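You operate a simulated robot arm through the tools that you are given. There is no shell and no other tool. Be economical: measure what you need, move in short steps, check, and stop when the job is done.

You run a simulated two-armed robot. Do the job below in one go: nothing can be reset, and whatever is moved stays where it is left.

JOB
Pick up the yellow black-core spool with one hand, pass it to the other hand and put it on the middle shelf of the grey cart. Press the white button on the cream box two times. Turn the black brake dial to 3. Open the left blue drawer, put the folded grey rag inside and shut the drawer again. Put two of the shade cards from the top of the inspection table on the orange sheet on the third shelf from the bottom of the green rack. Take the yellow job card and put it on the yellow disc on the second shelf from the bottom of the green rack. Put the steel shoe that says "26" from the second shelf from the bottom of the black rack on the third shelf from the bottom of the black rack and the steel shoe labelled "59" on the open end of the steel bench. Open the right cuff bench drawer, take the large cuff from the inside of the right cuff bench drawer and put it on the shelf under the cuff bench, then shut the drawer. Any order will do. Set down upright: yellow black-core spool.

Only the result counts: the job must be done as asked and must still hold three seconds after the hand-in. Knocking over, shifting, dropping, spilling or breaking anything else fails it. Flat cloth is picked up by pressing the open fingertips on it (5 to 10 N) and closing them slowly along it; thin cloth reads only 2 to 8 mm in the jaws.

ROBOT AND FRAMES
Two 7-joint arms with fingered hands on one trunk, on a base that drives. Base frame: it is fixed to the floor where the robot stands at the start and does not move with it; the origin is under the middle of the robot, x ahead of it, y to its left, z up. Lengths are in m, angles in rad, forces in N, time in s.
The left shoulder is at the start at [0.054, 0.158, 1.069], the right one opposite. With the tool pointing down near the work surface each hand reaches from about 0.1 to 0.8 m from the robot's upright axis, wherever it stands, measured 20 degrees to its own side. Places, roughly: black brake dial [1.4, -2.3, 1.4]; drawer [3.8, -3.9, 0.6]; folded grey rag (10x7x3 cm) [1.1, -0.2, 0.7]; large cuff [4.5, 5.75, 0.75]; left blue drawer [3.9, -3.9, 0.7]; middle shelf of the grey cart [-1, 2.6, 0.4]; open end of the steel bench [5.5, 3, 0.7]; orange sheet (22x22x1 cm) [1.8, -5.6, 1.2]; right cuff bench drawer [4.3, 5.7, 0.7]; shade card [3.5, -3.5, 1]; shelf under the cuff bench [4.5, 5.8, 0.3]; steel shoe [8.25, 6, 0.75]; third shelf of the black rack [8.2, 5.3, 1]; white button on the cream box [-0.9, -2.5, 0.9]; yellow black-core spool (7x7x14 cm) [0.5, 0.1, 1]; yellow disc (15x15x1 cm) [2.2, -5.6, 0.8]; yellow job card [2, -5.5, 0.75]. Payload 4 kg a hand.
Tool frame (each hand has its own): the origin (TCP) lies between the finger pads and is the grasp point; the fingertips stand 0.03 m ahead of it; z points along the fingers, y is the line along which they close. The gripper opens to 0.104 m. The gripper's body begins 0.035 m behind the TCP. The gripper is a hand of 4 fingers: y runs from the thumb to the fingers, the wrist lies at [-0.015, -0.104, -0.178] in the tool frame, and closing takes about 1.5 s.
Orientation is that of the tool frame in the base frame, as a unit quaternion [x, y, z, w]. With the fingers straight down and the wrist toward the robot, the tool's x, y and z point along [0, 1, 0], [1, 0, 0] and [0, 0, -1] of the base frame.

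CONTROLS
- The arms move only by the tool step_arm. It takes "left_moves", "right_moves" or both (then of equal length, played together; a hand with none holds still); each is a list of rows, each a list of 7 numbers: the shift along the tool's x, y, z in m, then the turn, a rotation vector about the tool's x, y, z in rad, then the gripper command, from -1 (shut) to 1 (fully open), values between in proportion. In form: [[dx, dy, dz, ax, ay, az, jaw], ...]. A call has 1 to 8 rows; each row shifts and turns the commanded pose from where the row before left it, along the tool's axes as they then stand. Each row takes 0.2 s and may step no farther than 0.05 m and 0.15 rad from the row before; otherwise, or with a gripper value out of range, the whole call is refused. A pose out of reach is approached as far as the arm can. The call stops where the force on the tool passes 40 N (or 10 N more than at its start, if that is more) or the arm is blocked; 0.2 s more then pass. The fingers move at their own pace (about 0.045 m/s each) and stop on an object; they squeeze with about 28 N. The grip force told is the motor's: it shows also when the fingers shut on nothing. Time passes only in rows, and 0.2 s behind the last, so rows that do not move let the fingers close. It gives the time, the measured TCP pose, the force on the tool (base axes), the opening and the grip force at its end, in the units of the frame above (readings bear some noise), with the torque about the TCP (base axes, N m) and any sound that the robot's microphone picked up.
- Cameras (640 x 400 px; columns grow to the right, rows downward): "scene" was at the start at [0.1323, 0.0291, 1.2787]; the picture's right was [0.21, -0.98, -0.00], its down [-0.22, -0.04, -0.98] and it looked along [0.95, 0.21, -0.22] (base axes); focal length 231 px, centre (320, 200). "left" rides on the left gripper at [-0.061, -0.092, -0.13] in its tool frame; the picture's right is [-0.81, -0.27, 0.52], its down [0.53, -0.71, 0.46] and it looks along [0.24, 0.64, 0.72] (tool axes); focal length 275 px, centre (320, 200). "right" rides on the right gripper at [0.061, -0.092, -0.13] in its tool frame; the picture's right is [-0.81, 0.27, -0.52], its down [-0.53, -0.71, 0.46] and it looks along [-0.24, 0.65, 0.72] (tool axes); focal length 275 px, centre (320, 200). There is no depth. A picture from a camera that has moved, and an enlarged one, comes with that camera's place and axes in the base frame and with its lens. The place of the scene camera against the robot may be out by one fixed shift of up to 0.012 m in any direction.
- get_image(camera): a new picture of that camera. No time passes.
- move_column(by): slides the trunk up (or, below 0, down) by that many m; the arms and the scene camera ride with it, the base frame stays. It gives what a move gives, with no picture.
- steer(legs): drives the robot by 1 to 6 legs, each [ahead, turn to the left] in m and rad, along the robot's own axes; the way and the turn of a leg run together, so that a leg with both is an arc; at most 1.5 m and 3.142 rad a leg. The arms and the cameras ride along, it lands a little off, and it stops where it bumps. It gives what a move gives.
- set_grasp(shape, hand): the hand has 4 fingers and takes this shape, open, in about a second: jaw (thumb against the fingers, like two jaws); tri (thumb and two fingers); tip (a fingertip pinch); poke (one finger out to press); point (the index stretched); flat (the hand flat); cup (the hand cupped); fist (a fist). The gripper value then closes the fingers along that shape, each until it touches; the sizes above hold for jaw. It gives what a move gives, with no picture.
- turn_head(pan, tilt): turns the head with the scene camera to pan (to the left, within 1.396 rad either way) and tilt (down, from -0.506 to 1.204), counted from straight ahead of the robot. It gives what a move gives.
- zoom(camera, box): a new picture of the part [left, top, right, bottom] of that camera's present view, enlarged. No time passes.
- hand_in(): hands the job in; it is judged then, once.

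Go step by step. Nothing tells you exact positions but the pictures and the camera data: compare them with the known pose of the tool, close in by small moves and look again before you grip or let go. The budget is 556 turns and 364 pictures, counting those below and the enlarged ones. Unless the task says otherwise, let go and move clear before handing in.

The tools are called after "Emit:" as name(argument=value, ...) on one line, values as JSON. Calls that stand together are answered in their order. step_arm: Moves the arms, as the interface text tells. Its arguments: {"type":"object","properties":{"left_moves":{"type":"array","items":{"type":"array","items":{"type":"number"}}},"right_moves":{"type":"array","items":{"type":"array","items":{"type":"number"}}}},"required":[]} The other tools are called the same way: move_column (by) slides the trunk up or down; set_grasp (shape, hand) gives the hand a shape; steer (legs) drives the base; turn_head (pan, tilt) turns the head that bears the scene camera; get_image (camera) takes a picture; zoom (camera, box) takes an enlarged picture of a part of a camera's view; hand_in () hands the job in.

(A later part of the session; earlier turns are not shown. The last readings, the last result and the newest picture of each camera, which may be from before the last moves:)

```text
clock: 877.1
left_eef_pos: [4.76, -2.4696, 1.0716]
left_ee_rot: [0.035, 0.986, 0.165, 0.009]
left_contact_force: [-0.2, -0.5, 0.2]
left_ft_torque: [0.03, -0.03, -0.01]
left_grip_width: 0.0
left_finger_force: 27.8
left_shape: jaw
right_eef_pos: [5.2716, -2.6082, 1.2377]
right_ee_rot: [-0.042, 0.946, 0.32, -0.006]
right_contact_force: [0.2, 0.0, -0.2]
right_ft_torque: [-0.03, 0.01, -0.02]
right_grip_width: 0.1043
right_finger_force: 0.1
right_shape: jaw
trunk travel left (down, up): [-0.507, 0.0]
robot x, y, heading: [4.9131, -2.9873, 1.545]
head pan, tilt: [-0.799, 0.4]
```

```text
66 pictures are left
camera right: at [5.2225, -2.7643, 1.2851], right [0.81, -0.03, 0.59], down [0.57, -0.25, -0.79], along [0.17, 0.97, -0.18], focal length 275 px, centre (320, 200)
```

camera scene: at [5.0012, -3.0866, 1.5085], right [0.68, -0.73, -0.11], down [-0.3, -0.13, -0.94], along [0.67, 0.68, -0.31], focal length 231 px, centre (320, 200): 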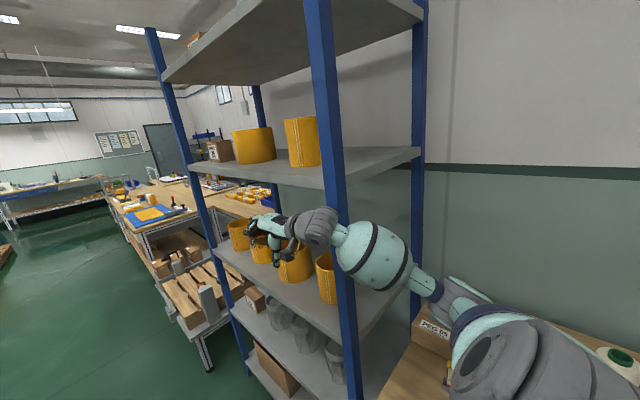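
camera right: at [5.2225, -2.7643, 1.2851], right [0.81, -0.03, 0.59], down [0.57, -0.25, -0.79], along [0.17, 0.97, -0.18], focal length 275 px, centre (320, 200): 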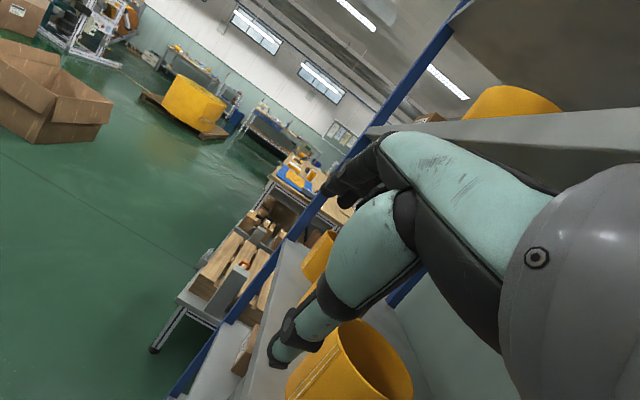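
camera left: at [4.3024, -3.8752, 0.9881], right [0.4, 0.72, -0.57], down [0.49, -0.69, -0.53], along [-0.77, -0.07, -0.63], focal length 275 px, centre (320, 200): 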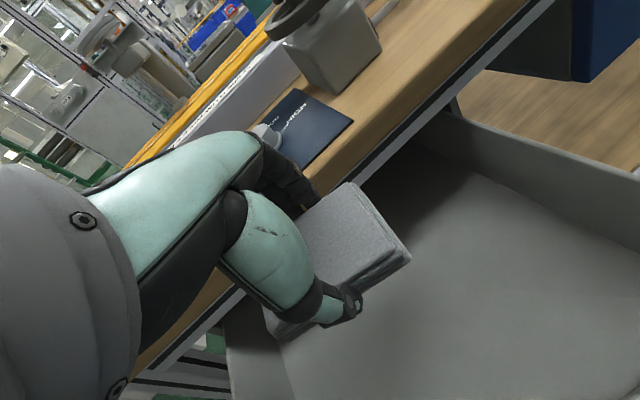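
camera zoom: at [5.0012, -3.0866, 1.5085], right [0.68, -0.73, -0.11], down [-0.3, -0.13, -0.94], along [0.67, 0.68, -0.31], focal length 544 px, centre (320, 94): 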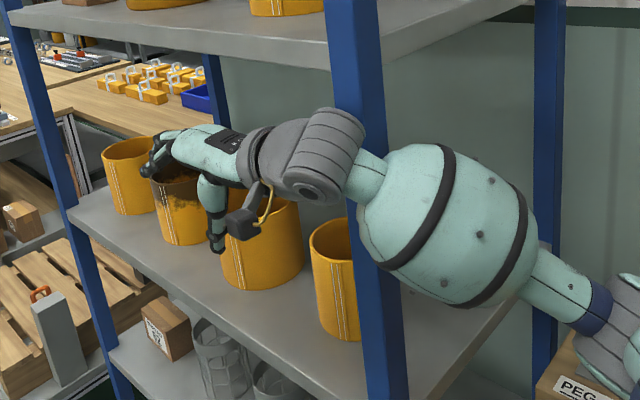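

The right forearm is leaning on the near post of the blue rack. Turning right should bring it off, so I try a small right turn and then pull the hand inward.

Emit:
steer(legs=[[0, -0.2]])

Emit:
step_arm(right_moves=[[0.03, -0.02, -0.02, 0, 0, 0, 1], [0.03, -0.02, -0.02, 0, 0, 0, 1], [0.04, 0, 0, 0, 0, 0, 1], [0.04, 0, 0, 0, 0, 0, 1]])

Emit:
get_image(camera="scene")

```text
clock: 877.8
left_eef_pos: [4.868, -2.3077, 1.1158]
left_ee_rot: [0.17, 0.947, 0.267, 0.054]
left_contact_force: [2.0, 17.3, -10.2]
left_ft_torque: [-0.45, -0.2, -0.36]
left_grip_width: 0.0
left_finger_force: 28.2
left_shape: jaw
right_eef_pos: [5.1003, -2.442, 1.226]
right_ee_rot: [-0.214, 0.904, 0.37, 0.03]
right_contact_force: [-0.6, 0.2, 0.2]
right_ft_torque: [0.23, 0.07, 0.19]
right_grip_width: 0.103
right_finger_force: 0.1
right_shape: jaw
trunk travel left (down, up): [-0.507, 0.0]
robot x, y, heading: [4.9497, -2.9831, 1.429]
head pan, tilt: [-0.799, 0.4]
stopped in leg 1: the robot was blocked; the commanded pose is now the measured one
```

```text
clock: 878.1
left_eef_pos: [4.8616, -2.2686, 1.0654]
left_ee_rot: [0.147, 0.96, 0.233, 0.059]
left_contact_force: [-0.1, -1.8, -1.8]
left_ft_torque: [0.17, -0.08, 0.08]
left_grip_width: 0.0001
left_finger_force: 28.1
left_shape: jaw
right_eef_pos: [5.1494, -2.4175, 1.1882]
right_ee_rot: [-0.156, 0.928, 0.337, 0.015]
right_contact_force: [-0.8, -2.1, 3.3]
right_ft_torque: [-0.02, -0.08, -0.08]
right_grip_width: 0.1038
right_finger_force: 0.0
right_shape: jaw
trunk travel left (down, up): [-0.507, 0.0]
robot x, y, heading: [4.9482, -2.9877, 1.412]
head pan, tilt: [-0.799, 0.4]
stopped in row 1 (left hand): the arm was blocked; the commanded pose is now the measured one
```

```text
65 pictures are left
camera scene: at [4.9783, -2.9736, 1.4994], right [0.58, -0.82, -0.03], down [-0.29, -0.17, -0.94], along [0.76, 0.55, -0.34], focal length 231 px, centre (320, 200)
```

scene: 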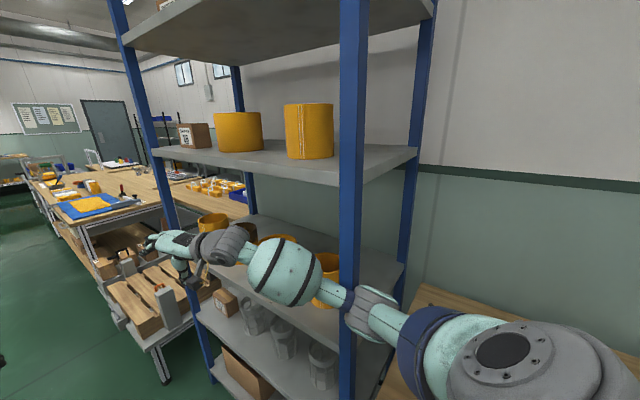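

Both arms may be interfering. I first pull the left hand back toward the body, then move the right hand forward and inward.

Emit:
step_arm(left_moves=[[0.02, -0.03, 0, 0, 0, 0, 0], [0.02, -0.03, 0, 0, 0, 0, 1], [0.02, -0.03, 0, 0, 0, 0, 1], [0.02, -0.03, 0, 0, 0, 0, 1]])

Emit:
step_arm(right_moves=[[0.02, 0.02, 0, 0, 0, 0, 1], [0.03, 0.02, 0, 0, 0, 0, 1], [0.03, 0.02, 0, 0, 0, 0, 1], [0.03, 0.02, 0, 0, 0, 0, 1], [0.03, 0, 0, 0, 0, 0, 1]])

Emit:
get_image(camera="scene")

```text
clock: 879.4
left_eef_pos: [4.7519, -2.3374, 1.0007]
left_ee_rot: [0.143, 0.962, 0.227, 0.059]
left_contact_force: [0.5, 0.2, -0.1]
left_ft_torque: [0.03, 0.03, 0.02]
left_grip_width: 0.0852
left_finger_force: 0.2
left_shape: jaw
right_eef_pos: [5.1555, -2.4135, 1.1807]
right_ee_rot: [-0.149, 0.933, 0.328, 0.021]
right_contact_force: [0.7, 0.0, 0.7]
right_ft_torque: [-0.04, 0.01, 0.0]
right_grip_width: 0.104
right_finger_force: 0.0
right_shape: jaw
trunk travel left (down, up): [-0.507, 0.0]
robot x, y, heading: [4.9471, -2.9892, 1.411]
head pan, tilt: [-0.799, 0.4]
stopped in row 4 (left hand): the arm was blocked; the commanded pose is now the measured one
```

```text
clock: 880.4
left_eef_pos: [4.7885, -2.3406, 1.007]
left_ee_rot: [0.15, 0.962, 0.224, 0.042]
left_contact_force: [1.1, 0.8, -0.5]
left_ft_torque: [0.02, 0.0, -0.01]
left_grip_width: 0.1039
left_finger_force: 0.0
left_shape: jaw
right_eef_pos: [5.2319, -2.391, 1.1545]
right_ee_rot: [-0.063, 0.952, 0.282, 0.104]
right_contact_force: [0.2, -1.0, 0.0]
right_ft_torque: [0.0, 0.03, 0.02]
right_grip_width: 0.1037
right_finger_force: 0.1
right_shape: jaw
trunk travel left (down, up): [-0.507, 0.0]
robot x, y, heading: [4.9557, -2.99, 1.375]
head pan, tilt: [-0.799, 0.4]
stopped in row 5 (right hand): the arm was blocked; the commanded pose is now the measured one
```

```text
64 pictures are left
camera scene: at [5.025, -3.0198, 1.4967], right [0.54, -0.84, -0.06], down [-0.32, -0.13, -0.94], along [0.78, 0.53, -0.34], focal length 231 px, centre (320, 200)
```

scene: 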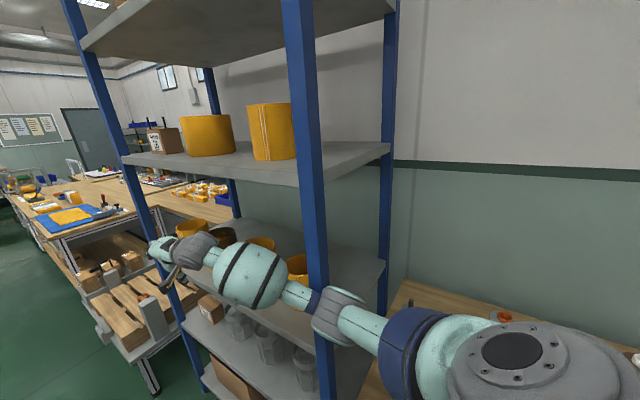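

Emit:
steer(legs=[[-0.15, 0]])

Emit:
turn_head(pan=-1.2, tilt=0.7)

Emit:
get_image(camera="scene")

```text
clock: 881.2
left_eef_pos: [4.7906, -2.318, 0.9881]
left_ee_rot: [0.148, 0.966, 0.208, 0.039]
left_contact_force: [-0.2, -0.4, -0.5]
left_ft_torque: [-0.02, -0.02, -0.01]
left_grip_width: 0.1038
left_finger_force: 0.0
left_shape: jaw
right_eef_pos: [5.2659, -2.3718, 1.1046]
right_ee_rot: [-0.052, 0.961, 0.247, 0.11]
right_contact_force: [0.8, 0.7, -0.1]
right_ft_torque: [0.02, 0.03, 0.04]
right_grip_width: 0.1039
right_finger_force: 0.0
right_shape: jaw
trunk travel left (down, up): [-0.507, 0.0]
robot x, y, heading: [4.9627, -3.0061, 1.353]
head pan, tilt: [-0.799, 0.4]
stopped in leg 1: the robot was blocked; the commanded pose is now the measured one
```

```text
clock: 882.0
left_eef_pos: [4.7883, -2.3209, 0.9919]
left_ee_rot: [0.146, 0.966, 0.21, 0.038]
left_contact_force: [-0.3, -0.1, 0.4]
left_ft_torque: [-0.03, 0.02, 0.0]
left_grip_width: 0.1039
left_finger_force: 0.0
left_shape: jaw
right_eef_pos: [5.2613, -2.3724, 1.1061]
right_ee_rot: [-0.054, 0.961, 0.249, 0.108]
right_contact_force: [0.2, -1.0, 0.0]
right_ft_torque: [-0.01, 0.01, -0.03]
right_grip_width: 0.104
right_finger_force: 0.0
right_shape: jaw
trunk travel left (down, up): [-0.507, 0.0]
robot x, y, heading: [4.9622, -3.002, 1.359]
head pan, tilt: [-1.201, 0.7]
```

```text
63 pictures are left
camera scene: at [5.0402, -3.0635, 1.4673], right [0.15, -0.98, -0.08], down [-0.63, -0.04, -0.77], along [0.76, 0.17, -0.63], focal length 231 px, centre (320, 200)
```

scene: 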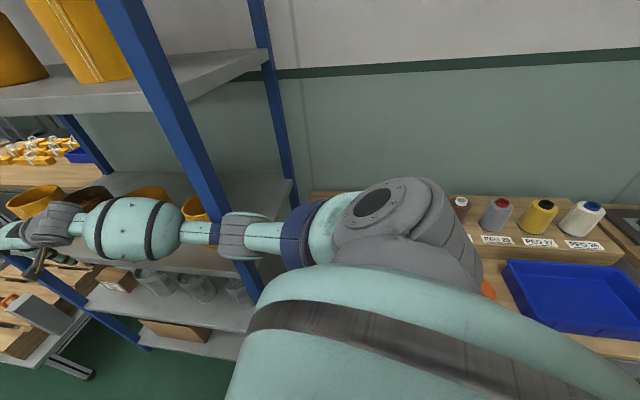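

The right elbow presses on the rack post. Turning left should swing the elbow away to the west, so I try that.

Emit:
steer(legs=[[0, 0.4]])

Emit:
steer(legs=[[0, 0.4]])

```text
clock: 882.8
left_eef_pos: [4.7857, -2.3029, 0.9744]
left_ee_rot: [0.14, 0.97, 0.195, 0.034]
left_contact_force: [0.2, -0.6, 0.3]
left_ft_torque: [-0.01, 0.02, -0.02]
left_grip_width: 0.104
left_finger_force: 0.1
left_shape: jaw
right_eef_pos: [5.3123, -2.3653, 1.0363]
right_ee_rot: [-0.034, 0.973, 0.199, 0.116]
right_contact_force: [1.2, -0.9, -1.1]
right_ft_torque: [0.06, 0.04, 0.03]
right_grip_width: 0.1039
right_finger_force: 0.0
right_shape: jaw
trunk travel left (down, up): [-0.507, 0.0]
robot x, y, heading: [4.9667, -3.008, 1.331]
head pan, tilt: [-1.201, 0.7]
stopped in leg 1: the robot was blocked; the commanded pose is now the measured one
```

```text
clock: 883.6
left_eef_pos: [4.7712, -2.2557, 0.933]
left_ee_rot: [0.127, 0.978, 0.164, 0.029]
left_contact_force: [-0.3, -2.3, 1.6]
left_ft_torque: [0.07, 0.04, 0.04]
left_grip_width: 0.104
left_finger_force: 0.1
left_shape: jaw
right_eef_pos: [5.2971, -2.3125, 0.9981]
right_ee_rot: [-0.054, 0.975, 0.185, 0.114]
right_contact_force: [-5.7, 1.0, 11.9]
right_ft_torque: [-0.59, -0.21, -0.2]
right_grip_width: 0.1039
right_finger_force: 0.1
right_shape: jaw
trunk travel left (down, up): [-0.507, 0.0]
robot x, y, heading: [4.969, -3.0159, 1.322]
head pan, tilt: [-1.201, 0.7]
stopped in leg 1: the robot was blocked; the commanded pose is now the measured one
```

Emit:
step_arm(right_moves=[[-0.01, 0.014, -0.036, 0, 0, 0, 1], [-0.01, 0.014, -0.036, 0, 0, 0, 1], [-0.01, 0.014, -0.036, 0, 0, 0, 1]])

Emit:
get_image(camera="right")

Emit:
turn_head(pan=-0.9, tilt=0.5)

Emit:
get_image(camera="scene")

```text
clock: 883.9
left_eef_pos: [4.7596, -2.1862, 0.8624]
left_ee_rot: [0.115, 0.986, 0.119, 0.027]
left_contact_force: [1.3, 1.3, 1.0]
left_ft_torque: [-0.06, 0.11, 0.04]
left_grip_width: 0.1038
left_finger_force: 0.1
left_shape: jaw
right_eef_pos: [5.3115, -2.2386, 0.9146]
right_ee_rot: [-0.05, 0.987, 0.111, 0.107]
right_contact_force: [2.0, 1.0, -0.3]
right_ft_torque: [-0.03, 0.1, 0.04]
right_grip_width: 0.1042
right_finger_force: 0.1
right_shape: jaw
trunk travel left (down, up): [-0.507, 0.0]
robot x, y, heading: [4.9688, -3.0149, 1.342]
head pan, tilt: [-1.201, 0.7]
stopped in row 1 (right hand): the arm was blocked; the commanded pose is now the measured one
```

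```text
62 pictures are left
camera right: at [5.2383, -2.3618, 1.0059], right [0.65, 0.21, 0.73], down [0.7, -0.55, -0.46], along [0.3, 0.81, -0.5], focal length 275 px, centre (320, 200)
```

right: 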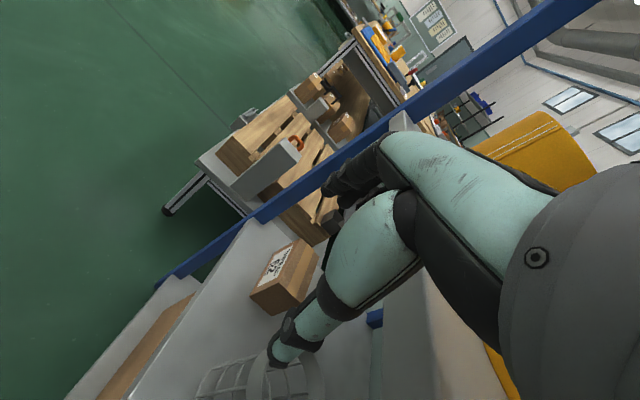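

```text
clock: 884.7
left_eef_pos: [4.747, -2.2118, 0.8844]
left_ee_rot: [0.115, 0.984, 0.134, 0.031]
left_contact_force: [0.1, 0.8, -0.3]
left_ft_torque: [0.03, 0.0, -0.02]
left_grip_width: 0.1038
left_finger_force: 0.1
left_shape: jaw
right_eef_pos: [5.2969, -2.2633, 0.944]
right_ee_rot: [-0.052, 0.984, 0.128, 0.115]
right_contact_force: [1.2, 0.1, -0.2]
right_ft_torque: [0.0, 0.01, -0.01]
right_grip_width: 0.1041
right_finger_force: 0.2
right_shape: jaw
trunk travel left (down, up): [-0.507, 0.0]
robot x, y, heading: [4.9728, -3.016, 1.345]
head pan, tilt: [-0.901, 0.499]
```

```text
61 pictures are left
camera scene: at [5.0478, -2.912, 1.4837], right [0.43, -0.9, 0.02], down [-0.43, -0.22, -0.88], along [0.8, 0.37, -0.48], focal length 231 px, centre (320, 200)
```

scene: 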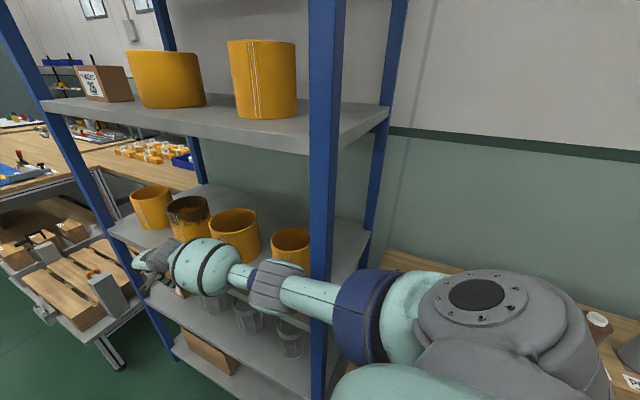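

I hold still for a second to let the torso settle before trying again.

Emit:
step_arm(left_moves=[[0, 0, 0, 0, 0, 0, 1], [0, 0, 0, 0, 0, 0, 1], [0, 0, 0, 0, 0, 0, 1], [0, 0, 0, 0, 0, 0, 1]], right_moves=[[0, 0, 0, 0, 0, 0, 1], [0, 0, 0, 0, 0, 0, 1], [0, 0, 0, 0, 0, 0, 1], [0, 0, 0, 0, 0, 0, 1]])

Emit:
step_arm(right_moves=[[0.015, 0, 0, 0, 0, 0, 1], [0.015, 0, 0, 0, 0, 0, 1], [0.015, 0, 0, 0, 0, 0, 1], [0.015, 0, 0, 0, 0, 0, 1]])

```text
clock: 885.0
left_eef_pos: [4.7347, -2.2155, 0.8837]
left_ee_rot: [0.114, 0.983, 0.138, 0.038]
left_contact_force: [0.2, -0.2, -0.6]
left_ft_torque: [-0.01, 0.01, 0.03]
left_grip_width: 0.1041
left_finger_force: 0.1
left_shape: jaw
right_eef_pos: [5.2811, -2.2651, 0.9526]
right_ee_rot: [-0.055, 0.982, 0.132, 0.121]
right_contact_force: [1.1, -0.2, -0.1]
right_ft_torque: [0.02, 0.03, 0.07]
right_grip_width: 0.104
right_finger_force: 0.0
right_shape: jaw
trunk travel left (down, up): [-0.507, 0.0]
robot x, y, heading: [4.9672, -3.0123, 1.349]
head pan, tilt: [-0.901, 0.499]
stopped in row 1 (right hand): the arm was blocked; the commanded pose is now the measured one
```

```text
clock: 885.4
left_eef_pos: [4.7284, -2.2238, 0.8889]
left_ee_rot: [0.114, 0.982, 0.143, 0.039]
left_contact_force: [0.1, -0.3, -0.8]
left_ft_torque: [0.01, 0.05, 0.02]
left_grip_width: 0.104
left_finger_force: 0.1
left_shape: jaw
right_eef_pos: [5.257, -2.2661, 0.9729]
right_ee_rot: [-0.06, 0.98, 0.147, 0.124]
right_contact_force: [0.9, 0.9, -0.1]
right_ft_torque: [0.02, 0.05, 0.02]
right_grip_width: 0.1038
right_finger_force: 0.0
right_shape: jaw
trunk travel left (down, up): [-0.507, 0.0]
robot x, y, heading: [4.9707, -3.0136, 1.342]
head pan, tilt: [-0.901, 0.499]
stopped in row 1 (right hand): the arm was blocked; the commanded pose is now the measured one
```

Each try moves the hand a little west and up. I repeat with larger steps.

Emit:
step_arm(right_moves=[[0.04, 0, -0.02, 0, 0, 0, 1], [0.04, 0, -0.02, 0, 0, 0, 1]])

Emit:
step_arm(right_moves=[[0.04, 0, -0.02, 0, 0, 0, 1], [0.04, 0, -0.02, 0, 0, 0, 1]])

Emit:
step_arm(right_moves=[[0.04, 0, -0.02, 0, 0, 0, 1], [0.04, 0, -0.02, 0, 0, 0, 1]])

Emit:
get_image(camera="scene")

```text
clock: 886.0
left_eef_pos: [4.7472, -2.2329, 0.9059]
left_ee_rot: [0.116, 0.982, 0.147, 0.029]
left_contact_force: [-1.0, -0.9, -0.3]
left_ft_torque: [0.01, -0.02, -0.02]
left_grip_width: 0.1036
left_finger_force: 0.0
left_shape: jaw
right_eef_pos: [5.2017, -2.2997, 0.9868]
right_ee_rot: [-0.05, 0.981, 0.146, 0.115]
right_contact_force: [-1.1, -0.3, -0.3]
right_ft_torque: [-0.06, -0.01, -0.04]
right_grip_width: 0.1036
right_finger_force: 0.0
right_shape: jaw
trunk travel left (down, up): [-0.507, 0.0]
robot x, y, heading: [4.9676, -3.0122, 1.339]
head pan, tilt: [-0.901, 0.499]
```

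```text
clock: 886.6
left_eef_pos: [4.7451, -2.2336, 0.9036]
left_ee_rot: [0.116, 0.982, 0.149, 0.03]
left_contact_force: [-0.5, 0.3, 0.8]
left_ft_torque: [0.01, -0.01, -0.02]
left_grip_width: 0.1037
left_finger_force: 0.0
left_shape: jaw
right_eef_pos: [5.1098, -2.316, 1.0062]
right_ee_rot: [-0.052, 0.981, 0.148, 0.117]
right_contact_force: [0.1, 1.1, 0.3]
right_ft_torque: [-0.02, -0.02, 0.02]
right_grip_width: 0.1041
right_finger_force: 0.0
right_shape: jaw
trunk travel left (down, up): [-0.507, 0.0]
robot x, y, heading: [4.9697, -3.0112, 1.343]
head pan, tilt: [-0.901, 0.499]
```

```text
clock: 887.2
left_eef_pos: [4.7444, -2.2328, 0.9042]
left_ee_rot: [0.117, 0.982, 0.148, 0.031]
left_contact_force: [1.0, -0.2, 0.0]
left_ft_torque: [-0.02, 0.0, -0.03]
left_grip_width: 0.1041
left_finger_force: 0.1
left_shape: jaw
right_eef_pos: [5.0228, -2.3336, 1.0258]
right_ee_rot: [-0.052, 0.981, 0.148, 0.117]
right_contact_force: [-0.2, 0.6, 0.2]
right_ft_torque: [-0.02, -0.03, 0.0]
right_grip_width: 0.1037
right_finger_force: 0.0
right_shape: jaw
trunk travel left (down, up): [-0.507, 0.0]
robot x, y, heading: [4.969, -3.0113, 1.345]
head pan, tilt: [-0.901, 0.499]
```

```text
60 pictures are left
camera scene: at [5.0531, -2.9163, 1.4838], right [0.43, -0.9, 0.01], down [-0.43, -0.22, -0.88], along [0.79, 0.37, -0.48], focal length 231 px, centre (320, 200)
```

scene: 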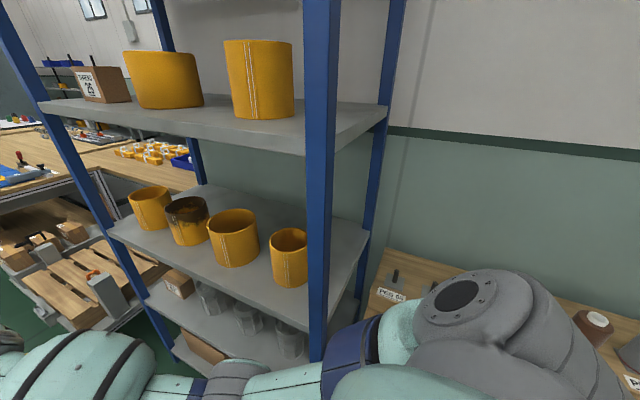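

The arm is free and everything on the rack is still in place. I turn left away from the rack and drive on.

Emit:
steer(legs=[[0, 0.55], [0.5, 0]])

Emit:
steer(legs=[[0.9, 0], [0, 1.25], [0.7, 0]])

```text
clock: 892.0
left_eef_pos: [4.2067, -1.9938, 0.9038]
left_ee_rot: [-0.158, 0.976, 0.151, -0.013]
left_contact_force: [-0.4, 0.8, 0.6]
left_ft_torque: [0.02, -0.01, 0.02]
left_grip_width: 0.1037
left_finger_force: 0.0
left_shape: jaw
right_eef_pos: [4.4965, -1.9296, 1.0243]
right_ee_rot: [-0.321, 0.929, 0.174, 0.069]
right_contact_force: [-0.4, -0.6, -0.4]
right_ft_torque: [0.01, 0.0, 0.01]
right_grip_width: 0.1041
right_finger_force: 0.0
right_shape: jaw
trunk travel left (down, up): [-0.507, 0.0]
robot x, y, heading: [4.8086, -2.5391, 1.9]
head pan, tilt: [-0.901, 0.499]
```

```text
clock: 904.3
left_eef_pos: [3.1054, -2.0935, 0.9133]
left_ee_rot: [-0.697, 0.7, 0.119, -0.103]
left_contact_force: [-0.2, -1.2, 0.7]
left_ft_torque: [-0.01, 0.0, 0.0]
left_grip_width: 0.1038
left_finger_force: 0.1
left_shape: jaw
right_eef_pos: [3.1395, -1.7975, 1.0327]
right_ee_rot: [0.802, -0.566, -0.186, 0.048]
right_contact_force: [-0.6, 0.4, 0.1]
right_ft_torque: [0.02, 0.02, 0.0]
right_grip_width: 0.1039
right_finger_force: 0.0
right_shape: jaw
trunk travel left (down, up): [-0.507, 0.0]
robot x, y, heading: [3.8032, -1.6955, -3.125]
head pan, tilt: [-0.901, 0.499]
```

I continue west, clear of the bench, and then look at the posture.

Emit:
steer(legs=[[0.95, -0.05]])

Emit:
step_arm(left_moves=[[0, -0.03, -0.03, 0.04, 0, 0, 1], [0, -0.03, -0.03, 0.04, 0, 0, 1], [0, -0.03, -0.03, 0.04, 0, 0, 1], [0, -0.03, -0.03, 0.04, 0, 0, 1], [0, -0.03, -0.03, 0.04, 0, 0, 1]], right_moves=[[-0.02, -0.03, -0.03, 0.06, 0, 0, 1], [-0.02, -0.03, -0.03, 0.06, 0, 0, 1], [-0.02, -0.03, -0.03, 0.06, 0, 0, 1], [-0.02, -0.03, -0.02, 0.06, 0, 0, 1], [-0.02, -0.02, -0.02, 0.06, 0, 0, 1]])

Emit:
steer(legs=[[0, 1.57], [0.8, 0], [0.7, 0]])

Emit:
turn_head(pan=0.9, tilt=0.4)

Emit:
get_image(camera="scene")

```text
clock: 909.6
left_eef_pos: [2.1437, -2.059, 0.9211]
left_ee_rot: [-0.683, 0.712, 0.125, -0.106]
left_contact_force: [0.5, 0.0, 0.3]
left_ft_torque: [0.0, 0.03, -0.01]
left_grip_width: 0.1038
left_finger_force: 0.0
left_shape: jaw
right_eef_pos: [2.1921, -1.7635, 1.0423]
right_ee_rot: [0.789, -0.582, -0.192, 0.049]
right_contact_force: [-0.5, 0.6, -1.4]
right_ft_torque: [-0.01, -0.01, 0.06]
right_grip_width: 0.1038
right_finger_force: 0.0
right_shape: jaw
trunk travel left (down, up): [-0.507, 0.0]
robot x, y, heading: [2.8479, -1.6891, 3.112]
head pan, tilt: [-0.901, 0.499]
```

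```text
clock: 910.8
left_eef_pos: [2.3368, -2.0681, 1.0374]
left_ee_rot: [-0.69, 0.72, 0.057, -0.041]
left_contact_force: [-0.3, 0.5, 0.0]
left_ft_torque: [0.0, 0.03, -0.01]
left_grip_width: 0.1041
left_finger_force: 0.1
left_shape: jaw
right_eef_pos: [2.3431, -1.6541, 1.1619]
right_ee_rot: [0.787, -0.604, -0.109, -0.065]
right_contact_force: [0.0, 0.3, 0.2]
right_ft_torque: [0.0, 0.01, -0.01]
right_grip_width: 0.1037
right_finger_force: 0.2
right_shape: jaw
right hand out of reach, approached as far as the arm can: row 5
trunk travel left (down, up): [-0.507, 0.0]
robot x, y, heading: [2.8459, -1.6913, 3.11]
head pan, tilt: [-0.901, 0.499]
```

```text
clock: 923.4
left_eef_pos: [3.1672, -3.7045, 1.0377]
left_ee_rot: [0.997, -0.025, -0.011, 0.07]
left_contact_force: [0.1, -0.9, -0.3]
left_ft_torque: [-0.03, 0.01, 0.01]
left_grip_width: 0.104
left_finger_force: 0.1
left_shape: jaw
right_eef_pos: [2.7534, -3.6969, 1.1628]
right_ee_rot: [0.984, 0.127, -0.123, 0.031]
right_contact_force: [0.2, 0.5, -0.5]
right_ft_torque: [0.0, 0.02, -0.01]
right_grip_width: 0.1042
right_finger_force: 0.0
right_shape: jaw
trunk travel left (down, up): [-0.507, 0.0]
robot x, y, heading: [2.7918, -3.1947, -1.607]
head pan, tilt: [-0.901, 0.499]
```

```text
clock: 925.2
left_eef_pos: [3.167, -3.6929, 1.0442]
left_ee_rot: [0.997, -0.025, -0.012, 0.075]
left_contact_force: [0.0, 1.4, 0.0]
left_ft_torque: [0.0, -0.02, 0.02]
left_grip_width: 0.1038
left_finger_force: 0.1
left_shape: jaw
right_eef_pos: [2.7552, -3.6877, 1.1694]
right_ee_rot: [0.983, 0.126, -0.124, 0.046]
right_contact_force: [0.3, 0.0, 0.4]
right_ft_torque: [0.01, 0.03, -0.01]
right_grip_width: 0.104
right_finger_force: 0.1
right_shape: jaw
trunk travel left (down, up): [-0.507, 0.0]
robot x, y, heading: [2.7924, -3.1928, -1.607]
head pan, tilt: [0.901, 0.4]
```

```text
59 pictures are left
camera scene: at [2.8552, -3.294, 1.4926], right [-0.65, -0.76, -0.01], down [-0.3, 0.26, -0.92], along [0.7, -0.59, -0.4], focal length 231 px, centre (320, 200)
```

scene: 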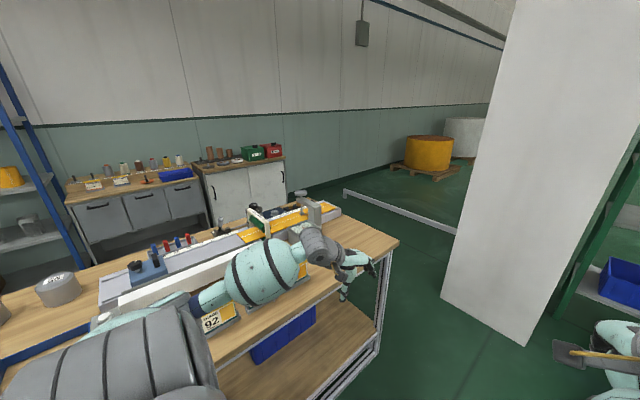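

Cards stand along this west edge, and my left forearm hovers close above them. I draw the left hand in and up before turning to face the bench.

Emit:
step_arm(left_moves=[[0, 0, -0.04, 0, 0, 0, 1], [0, 0, -0.04, 0, 0, 0, 1], [-0.03, -0.02, -0.03, 0, 0, 0, 1], [-0.03, -0.03, 0, 0, 0, 0, 1], [-0.03, -0.03, 0, 0, 0, 0, 1], [-0.02, -0.03, 0, 0, 0, 0, 1]])

Emit:
steer(legs=[[0, -1.57], [0.25, 0]])

Emit:
steer(legs=[[0, -1.57], [0, -1.57]])

Emit:
turn_head(pan=0, tilt=0.5)

Emit:
get_image(camera="scene")

```text
clock: 926.6
left_eef_pos: [3.0921, -3.6206, 1.1394]
left_ee_rot: [0.997, -0.022, -0.011, 0.074]
left_contact_force: [0.1, -0.2, -0.2]
left_ft_torque: [0.02, -0.03, 0.01]
left_grip_width: 0.104
left_finger_force: 0.1
left_shape: jaw
left hand out of reach, approached as far as the arm can: row 5, 6
right_eef_pos: [2.7536, -3.6855, 1.1695]
right_ee_rot: [0.983, 0.125, -0.123, 0.046]
right_contact_force: [1.4, -0.5, -0.1]
right_ft_torque: [0.03, 0.0, 0.0]
right_grip_width: 0.1041
right_finger_force: 0.1
right_shape: jaw
trunk travel left (down, up): [-0.507, 0.0]
robot x, y, heading: [2.7906, -3.1938, -1.609]
head pan, tilt: [0.901, 0.4]
```

```text
clock: 932.7
left_eef_pos: [2.2217, -3.4978, 1.1542]
left_ee_rot: [-0.686, 0.723, 0.069, -0.046]
left_contact_force: [-0.5, 0.7, 0.2]
left_ft_torque: [-0.06, -0.04, 0.01]
left_grip_width: 0.1037
left_finger_force: 0.1
left_shape: jaw
right_eef_pos: [2.1624, -3.1583, 1.1787]
right_ee_rot: [0.786, -0.601, -0.139, -0.039]
right_contact_force: [-0.5, -0.3, 0.0]
right_ft_torque: [0.04, -0.03, 0.0]
right_grip_width: 0.1039
right_finger_force: 0.1
right_shape: jaw
trunk travel left (down, up): [-0.507, 0.0]
robot x, y, heading: [2.6097, -3.1892, 3.082]
head pan, tilt: [0.901, 0.4]
stopped in leg 2: the robot was blocked; the commanded pose is now the measured one
```

```text
clock: 941.8
left_eef_pos: [3.0286, -2.8624, 1.1564]
left_ee_rot: [0.708, 0.703, 0.018, 0.058]
left_contact_force: [0.4, -0.3, -0.3]
left_ft_torque: [0.0, -0.02, 0.01]
left_grip_width: 0.1039
left_finger_force: 0.1
left_shape: jaw
right_eef_pos: [3.0656, -3.2188, 1.1785]
right_ee_rot: [0.595, 0.788, -0.02, 0.158]
right_contact_force: [0.8, 0.0, -0.5]
right_ft_torque: [-0.02, 0.02, 0.02]
right_grip_width: 0.1042
right_finger_force: 0.1
right_shape: jaw
trunk travel left (down, up): [-0.507, 0.0]
robot x, y, heading: [2.6161, -3.173, -0.039]
head pan, tilt: [0.901, 0.4]
stopped in leg 2: the robot was blocked; the commanded pose is now the measured one
```

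```text
clock: 943.0
left_eef_pos: [3.0286, -2.8638, 1.1575]
left_ee_rot: [0.71, 0.701, 0.02, 0.058]
left_contact_force: [-0.2, -0.8, 1.0]
left_ft_torque: [-0.03, -0.01, -0.02]
left_grip_width: 0.1041
left_finger_force: 0.1
left_shape: jaw
right_eef_pos: [3.0654, -3.2206, 1.1754]
right_ee_rot: [0.596, 0.788, -0.022, 0.156]
right_contact_force: [-0.4, -0.2, 0.2]
right_ft_torque: [-0.01, 0.01, -0.02]
right_grip_width: 0.104
right_finger_force: 0.1
right_shape: jaw
trunk travel left (down, up): [-0.507, 0.0]
robot x, y, heading: [2.6171, -3.1715, -0.042]
head pan, tilt: [0.0, 0.499]
```

```text
58 pictures are left
camera scene: at [2.7496, -3.1686, 1.4831], right [-0.04, -1.0, 0.0], down [-0.49, 0.02, -0.87], along [0.87, -0.03, -0.49], focal length 231 px, centre (320, 200)
```

scene: 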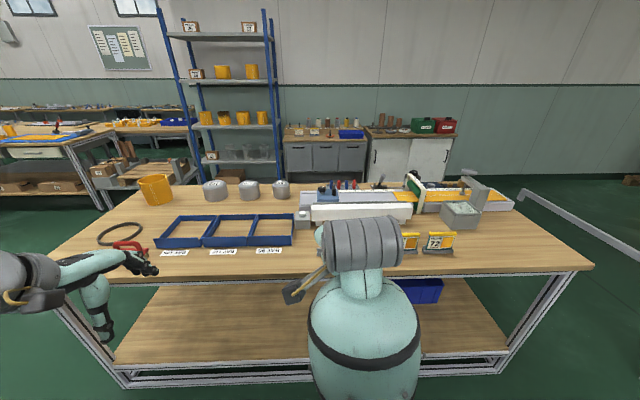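

The cards stand at about x 3.38, y -3.40, -3.52 and -3.63. I move closer so the right hand can take the southernmost one.

Emit:
steer(legs=[[0, -0.85], [0.28, 0], [0, 0.88]])

Emit:
step_arm(right_moves=[[-0.04, 0, 0, 0.05, 0, 0, 1], [-0.04, 0, 0, 0.05, 0, -0.05, 1], [-0.04, 0, 0, 0.05, 0, -0.05, 1], [-0.04, 0, 0, 0.05, 0, -0.05, 1]])

Emit:
get_image(camera="scene")

Emit:
get_image(camera="right")

```text
clock: 947.4
left_eef_pos: [3.2791, -3.4471, 1.1654]
left_ee_rot: [0.931, 0.36, -0.019, 0.058]
left_contact_force: [0.0, 0.1, -0.3]
left_ft_torque: [0.02, 0.03, -0.03]
left_grip_width: 0.1038
left_finger_force: 0.0
left_shape: jaw
right_eef_pos: [3.0191, -3.7108, 1.1847]
right_ee_rot: [0.864, 0.471, -0.076, 0.163]
right_contact_force: [-0.1, 0.2, -0.9]
right_ft_torque: [-0.01, -0.03, -0.02]
right_grip_width: 0.1039
right_finger_force: 0.1
right_shape: jaw
trunk travel left (down, up): [-0.507, 0.0]
robot x, y, heading: [2.7669, -3.3655, -0.902]
head pan, tilt: [0.0, 0.499]
stopped in leg 2: the robot was blocked; the commanded pose is now the measured one
```

```text
clock: 948.4
left_eef_pos: [3.2789, -3.4475, 1.1665]
left_ee_rot: [0.931, 0.361, -0.017, 0.057]
left_contact_force: [-0.4, -0.1, -0.2]
left_ft_torque: [0.02, 0.01, 0.01]
left_grip_width: 0.104
left_finger_force: 0.0
left_shape: jaw
right_eef_pos: [2.9711, -3.8748, 1.1489]
right_ee_rot: [0.837, 0.527, -0.135, 0.055]
right_contact_force: [-0.1, -0.1, 0.6]
right_ft_torque: [-0.01, -0.02, 0.01]
right_grip_width: 0.1038
right_finger_force: 0.1
right_shape: jaw
right hand out of reach, approached as far as the arm can: row 1, 2, 3, 4
trunk travel left (down, up): [-0.507, 0.0]
robot x, y, heading: [2.7661, -3.3645, -0.897]
head pan, tilt: [0.0, 0.499]
```

```text
57 pictures are left
camera scene: at [2.8474, -3.4642, 1.483], right [-0.78, -0.62, 0.0], down [-0.3, 0.39, -0.87], along [0.54, -0.68, -0.49], focal length 231 px, centre (320, 200)
```

scene: 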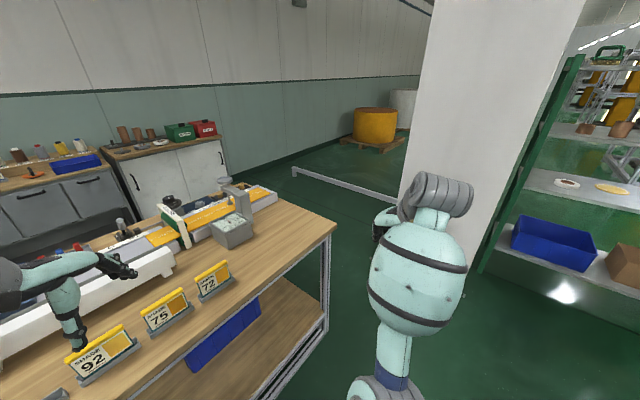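

```text
56 pictures are left
camera right: at [2.9361, -3.7511, 1.2614], right [0.0, -0.7, 0.71], down [-0.93, -0.26, -0.25], along [0.36, -0.66, -0.66], focal length 275 px, centre (320, 200)
```

right: 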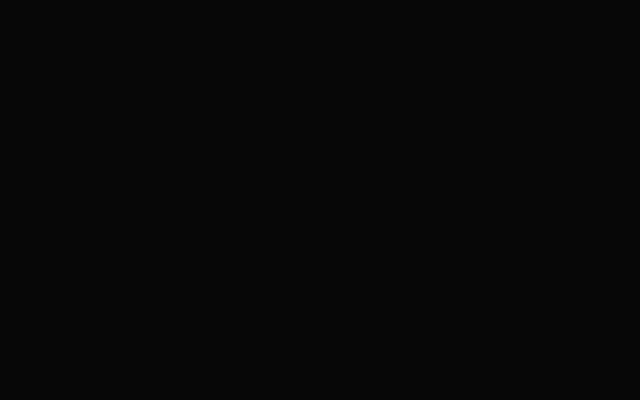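

I see the labelled shade cards 92, 75 and 72 at x about 3.42, y -3.38, -3.52 and -3.654, standing in small holders. From this heading the left hand can reach "72" well. I turn its wrist so it closes across the card and go above it.

Emit:
step_arm(left_moves=[[0, 0, 0, 0, 0, -0.138, 0.2], [0, 0, 0, 0, 0, -0.138, 0.2], [0, 0, 0, 0, 0, -0.138, 0.2], [0, 0, 0, 0, 0, -0.138, 0.2], [0, 0, 0, 0, 0, -0.138, 0.2], [0, 0, 0, 0, 0, -0.138, 0.2]])

Emit:
step_arm(left_moves=[[-0.0344, 0.0235, 0.01, 0, 0, 0, 0.2], [-0.0344, 0.0235, 0.01, 0, 0, 0, 0.2], [-0.0344, 0.0235, 0.01, 0, 0, 0, 0.2], [-0.0344, 0.0235, 0.01, 0, 0, 0, 0.2], [-0.0344, 0.0235, 0.01, 0, 0, 0, 0.2], [-0.0344, 0.0235, 0.01, 0, 0, 0, 0.2], [0, 0, 0, 0, 0, 0, 0.2]])

Emit:
get_image(camera="left")

```text
clock: 949.8
left_eef_pos: [3.2896, -3.4566, 1.1733]
left_ee_rot: [0.719, 0.692, -0.034, 0.056]
left_contact_force: [-0.4, -0.6, -0.3]
left_ft_torque: [-0.01, -0.03, 0.0]
left_grip_width: 0.0629
left_finger_force: 0.0
left_shape: jaw
left hand out of reach, approached as far as the arm can: row 1, 2
right_eef_pos: [2.9714, -3.874, 1.1499]
right_ee_rot: [0.837, 0.526, -0.137, 0.056]
right_contact_force: [-0.2, 0.1, 0.5]
right_ft_torque: [-0.01, -0.01, 0.02]
right_grip_width: 0.1042
right_finger_force: 0.2
right_shape: jaw
trunk travel left (down, up): [-0.507, 0.0]
robot x, y, heading: [2.7687, -3.3573, -0.904]
head pan, tilt: [0.0, 0.499]
```

```text
clock: 951.4
left_eef_pos: [3.4259, -3.6753, 1.1442]
left_ee_rot: [0.718, 0.693, -0.034, 0.056]
left_contact_force: [-0.9, 0.3, -0.1]
left_ft_torque: [0.0, 0.01, -0.03]
left_grip_width: 0.0627
left_finger_force: 0.1
left_shape: jaw
right_eef_pos: [2.9717, -3.875, 1.1509]
right_ee_rot: [0.838, 0.526, -0.136, 0.056]
right_contact_force: [0.6, -0.3, 0.0]
right_ft_torque: [-0.01, 0.0, 0.01]
right_grip_width: 0.104
right_finger_force: 0.0
right_shape: jaw
trunk travel left (down, up): [-0.507, 0.0]
robot x, y, heading: [2.7654, -3.3592, -0.9]
head pan, tilt: [0.0, 0.499]
```

```text
55 pictures are left
camera left: at [3.328, -3.7167, 1.2789], right [-0.29, -0.86, -0.42], down [-0.68, 0.5, -0.54], along [0.67, 0.13, -0.73], focal length 275 px, centre (320, 200)
```

left: 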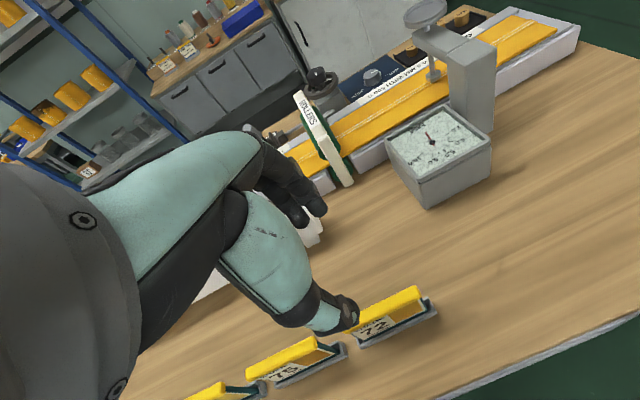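

Card 72's top edge is centred at [3.428, -3.684]. I straighten the hand and descend over it with a 5 cm opening.

Emit:
step_arm(left_moves=[[-0.009, 0.002, 0, 0.033, 0.128, 0, 0], [0, 0, 0.04, 0, 0, 0, 0], [0, 0, 0.04, 0, 0, 0, 0], [0, 0, 0.03, 0, 0, 0, 0], [0, 0, 0, 0, 0, 0, 0]])

Emit:
get_image(camera="left")

```text
clock: 952.6
left_eef_pos: [3.4265, -3.6822, 1.0335]
left_ee_rot: [0.72, 0.694, 0.0, -0.002]
left_contact_force: [0.5, 0.4, -0.6]
left_ft_torque: [-0.02, 0.01, 0.03]
left_grip_width: 0.0525
left_finger_force: 0.1
left_shape: jaw
right_eef_pos: [2.9724, -3.8752, 1.1501]
right_ee_rot: [0.838, 0.526, -0.136, 0.055]
right_contact_force: [-0.4, -0.5, -0.1]
right_ft_torque: [-0.03, 0.01, 0.03]
right_grip_width: 0.1038
right_finger_force: 0.0
right_shape: jaw
trunk travel left (down, up): [-0.507, 0.0]
robot x, y, heading: [2.7701, -3.3613, -0.9]
head pan, tilt: [0.0, 0.499]
```

```text
54 pictures are left
camera left: at [3.3333, -3.7411, 1.1647], right [-0.31, -0.8, -0.52], down [-0.69, 0.56, -0.45], along [0.65, 0.22, -0.73], focal length 275 px, centre (320, 200)
```

left: 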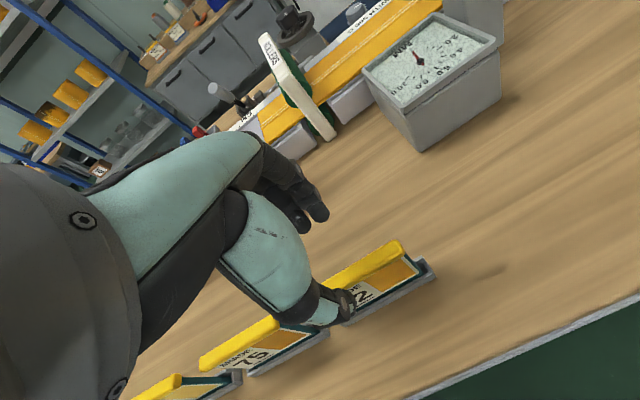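

Emit:
step_arm(left_moves=[[-0.01, 0.003, 0.03, 0, 0, 0, 0], [0, 0, 0.025, 0, 0, 0, 0], [0, 0, 0, 0, 0, 0, 0]])

Emit:
get_image(camera="left")

```text
clock: 953.4
left_eef_pos: [3.4294, -3.6937, 0.9795]
left_ee_rot: [0.72, 0.694, 0.0, -0.001]
left_contact_force: [-1.3, 0.6, -0.9]
left_ft_torque: [0.01, 0.03, -0.01]
left_grip_width: 0.0528
left_finger_force: 0.1
left_shape: jaw
right_eef_pos: [2.9716, -3.8733, 1.151]
right_ee_rot: [0.838, 0.526, -0.136, 0.055]
right_contact_force: [-0.2, -0.3, -0.5]
right_ft_torque: [0.01, 0.01, -0.01]
right_grip_width: 0.1039
right_finger_force: 0.1
right_shape: jaw
trunk travel left (down, up): [-0.507, 0.0]
robot x, y, heading: [2.7685, -3.3635, -0.898]
head pan, tilt: [0.0, 0.499]
```

```text
53 pictures are left
camera left: at [3.335, -3.7517, 1.1094], right [-0.31, -0.8, -0.52], down [-0.69, 0.56, -0.45], along [0.65, 0.22, -0.72], focal length 275 px, centre (320, 200)
```

left: 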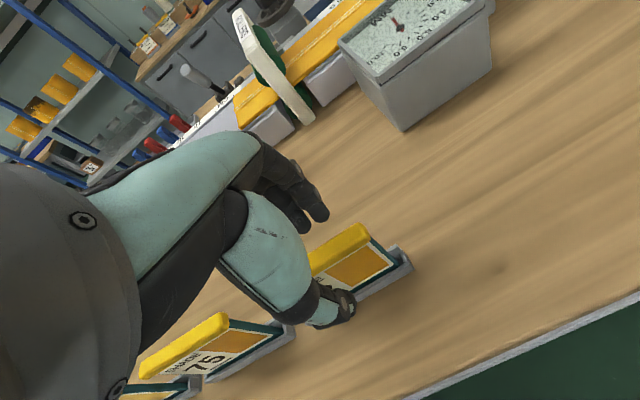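

Emit:
step_arm(left_moves=[[0, 0.002, 0.012, 0, 0, 0, 0], [0, 0, 0, 0, 0, 0, -0.4], [0, 0, 0, 0, 0, 0, -0.8], [0, 0, 0, 0, 0, 0, -1], [0, 0, 0, 0, 0, 0, -1], [0, 0, -0.02, 0, 0, 0, -1], [0, 0, -0.03, 0, 0, 0, -1], [0, 0, -0.04, 0, 0, 0, -1]])

Emit:
get_image(camera="left")

```text
clock: 955.2
left_eef_pos: [3.4313, -3.6944, 1.0574]
left_ee_rot: [0.72, 0.694, 0.0, -0.001]
left_contact_force: [-0.6, 0.4, -0.9]
left_ft_torque: [0.0, 0.02, -0.02]
left_grip_width: 0.0105
left_finger_force: 28.5
left_shape: jaw
right_eef_pos: [2.9713, -3.8755, 1.1498]
right_ee_rot: [0.838, 0.525, -0.135, 0.055]
right_contact_force: [-0.1, -0.3, 0.3]
right_ft_torque: [0.01, -0.03, 0.0]
right_grip_width: 0.1042
right_finger_force: 0.1
right_shape: jaw
trunk travel left (down, up): [-0.507, 0.0]
robot x, y, heading: [2.7666, -3.3625, -0.898]
head pan, tilt: [0.0, 0.499]
```

```text
52 pictures are left
camera left: at [3.3367, -3.7521, 1.1875], right [-0.31, -0.8, -0.52], down [-0.69, 0.56, -0.45], along [0.65, 0.22, -0.73], focal length 275 px, centre (320, 200)
```

left: 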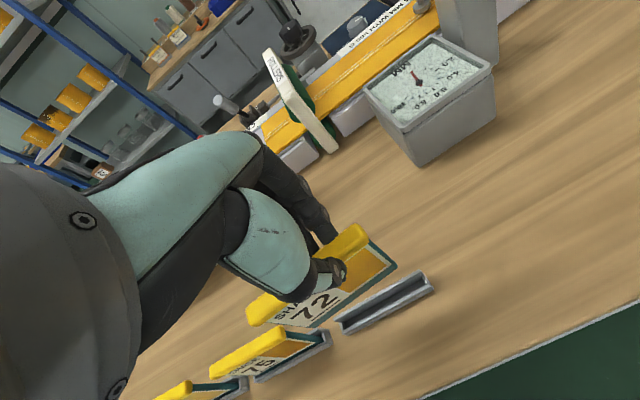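

Card 72 is out. I raise and draw in the left hand, then turn so the right hand can take "75".

Emit:
step_arm(left_moves=[[0, 0, -0.045, 0, 0, 0, -1], [0, 0, -0.045, 0, 0, 0, -1], [0, -0.02, -0.045, 0, 0, 0, -1], [0, -0.04, -0.02, 0, 0, 0, -1], [0, -0.04, 0, 0, 0, 0, -1], [0.02, -0.04, 0, 0, 0, 0, -1], [0.02, -0.03, 0, 0, 0, 0, -1]])

Emit:
steer(legs=[[0, 0.95]])

Emit:
turn_head(pan=-0.3, tilt=0.7)

Emit:
get_image(camera="scene")

```text
clock: 956.8
left_eef_pos: [3.2777, -3.649, 1.2006]
left_ee_rot: [0.721, 0.693, 0.001, -0.001]
left_contact_force: [0.7, -0.2, -0.7]
left_ft_torque: [-0.03, -0.04, -0.02]
left_grip_width: 0.0105
left_finger_force: 28.4
left_shape: jaw
left hand out of reach, approached as far as the arm can: row 7
right_eef_pos: [2.9701, -3.8738, 1.1503]
right_ee_rot: [0.837, 0.526, -0.137, 0.055]
right_contact_force: [0.1, -0.6, 0.3]
right_ft_torque: [0.0, 0.0, 0.02]
right_grip_width: 0.1042
right_finger_force: 0.0
right_shape: jaw
trunk travel left (down, up): [-0.507, 0.0]
robot x, y, heading: [2.7724, -3.3645, -0.897]
head pan, tilt: [0.0, 0.499]
```

```text
clock: 960.1
left_eef_pos: [3.2988, -3.1128, 1.1999]
left_ee_rot: [0.321, 0.947, 0.0, 0.0]
left_contact_force: [0.8, -0.1, -0.5]
left_ft_torque: [0.01, -0.03, 0.02]
left_grip_width: 0.0103
left_finger_force: 28.1
left_shape: jaw
right_eef_pos: [3.3025, -3.4915, 1.1501]
right_ee_rot: [0.503, 0.852, -0.096, 0.111]
right_contact_force: [0.6, -0.6, 0.1]
right_ft_torque: [-0.02, 0.01, 0.02]
right_grip_width: 0.1043
right_finger_force: 0.0
right_shape: jaw
trunk travel left (down, up): [-0.507, 0.0]
robot x, y, heading: [2.7649, -3.3706, 0.049]
head pan, tilt: [0.0, 0.499]
```

```text
clock: 960.9
left_eef_pos: [3.2836, -3.1114, 1.2065]
left_ee_rot: [0.323, 0.946, 0.005, 0.007]
left_contact_force: [-0.1, 0.5, -0.8]
left_ft_torque: [0.01, 0.01, 0.02]
left_grip_width: 0.0101
left_finger_force: 27.8
left_shape: jaw
right_eef_pos: [3.2908, -3.4925, 1.1595]
right_ee_rot: [0.506, 0.849, -0.088, 0.126]
right_contact_force: [0.2, 0.1, 0.8]
right_ft_torque: [0.01, -0.01, 0.0]
right_grip_width: 0.104
right_finger_force: 0.0
right_shape: jaw
trunk travel left (down, up): [-0.507, 0.0]
robot x, y, heading: [2.7669, -3.3715, 0.051]
head pan, tilt: [-0.3, 0.7]
```

```text
51 pictures are left
camera scene: at [2.8925, -3.3794, 1.4655], right [-0.25, -0.97, 0.0], down [-0.63, 0.16, -0.76], along [0.73, -0.19, -0.65], focal length 231 px, centre (320, 200)
```

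scene: 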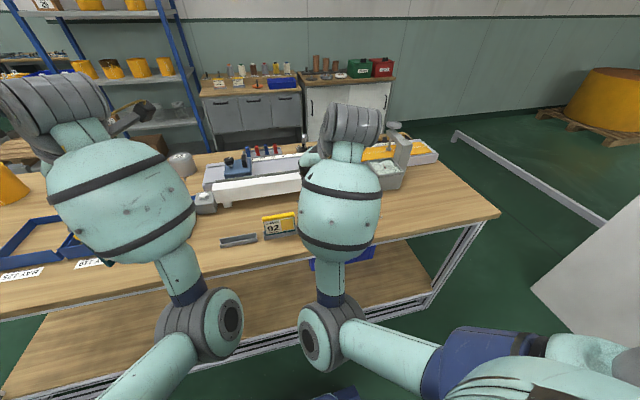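

I straighten the right hand over the "75" card and look through its camera.

Emit:
step_arm(right_moves=[[0, 0, 0, 0, 0.1, 0.1, 0], [0, 0, 0, 0, 0.1, 0.1, 0], [0, 0, 0, 0, 0.1, 0.1, 0], [0, 0, 0, 0, 0, 0.12, 0], [0, 0, 0, 0, 0, 0.07, 0], [0, 0, 0, 0, 0, 0, 0]])

Emit:
get_image(camera="right")

```text
clock: 962.3
left_eef_pos: [3.2841, -3.1122, 1.2065]
left_ee_rot: [0.322, 0.947, 0.005, 0.008]
left_contact_force: [-0.9, -0.3, 0.1]
left_ft_torque: [-0.02, 0.02, 0.01]
left_grip_width: 0.0102
left_finger_force: 27.8
left_shape: jaw
right_eef_pos: [3.3036, -3.5244, 1.1382]
right_ee_rot: [0.704, 0.71, 0.003, 0.0]
right_contact_force: [-0.5, -0.4, -0.6]
right_ft_torque: [-0.01, 0.0, 0.01]
right_grip_width: 0.0526
right_finger_force: 0.0
right_shape: jaw
right hand out of reach, approached as far as the arm can: row 1, 2, 3
trunk travel left (down, up): [-0.507, 0.0]
robot x, y, heading: [2.765, -3.3702, 0.06]
head pan, tilt: [-0.3, 0.7]
```

```text
50 pictures are left
camera right: at [3.2123, -3.4639, 1.2683], right [0.28, -0.81, 0.52], down [-0.71, -0.54, -0.46], along [0.65, -0.24, -0.72], focal length 275 px, centre (320, 200)
```

right: 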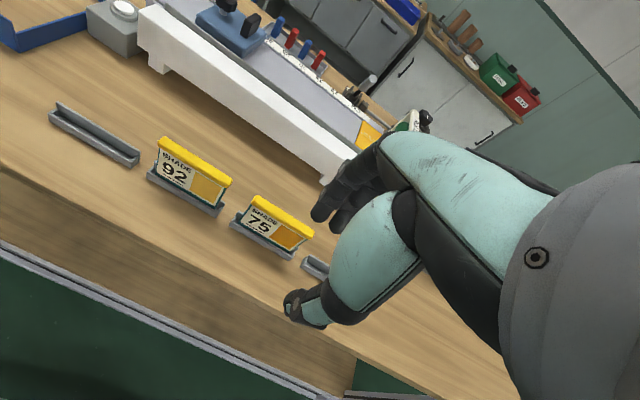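

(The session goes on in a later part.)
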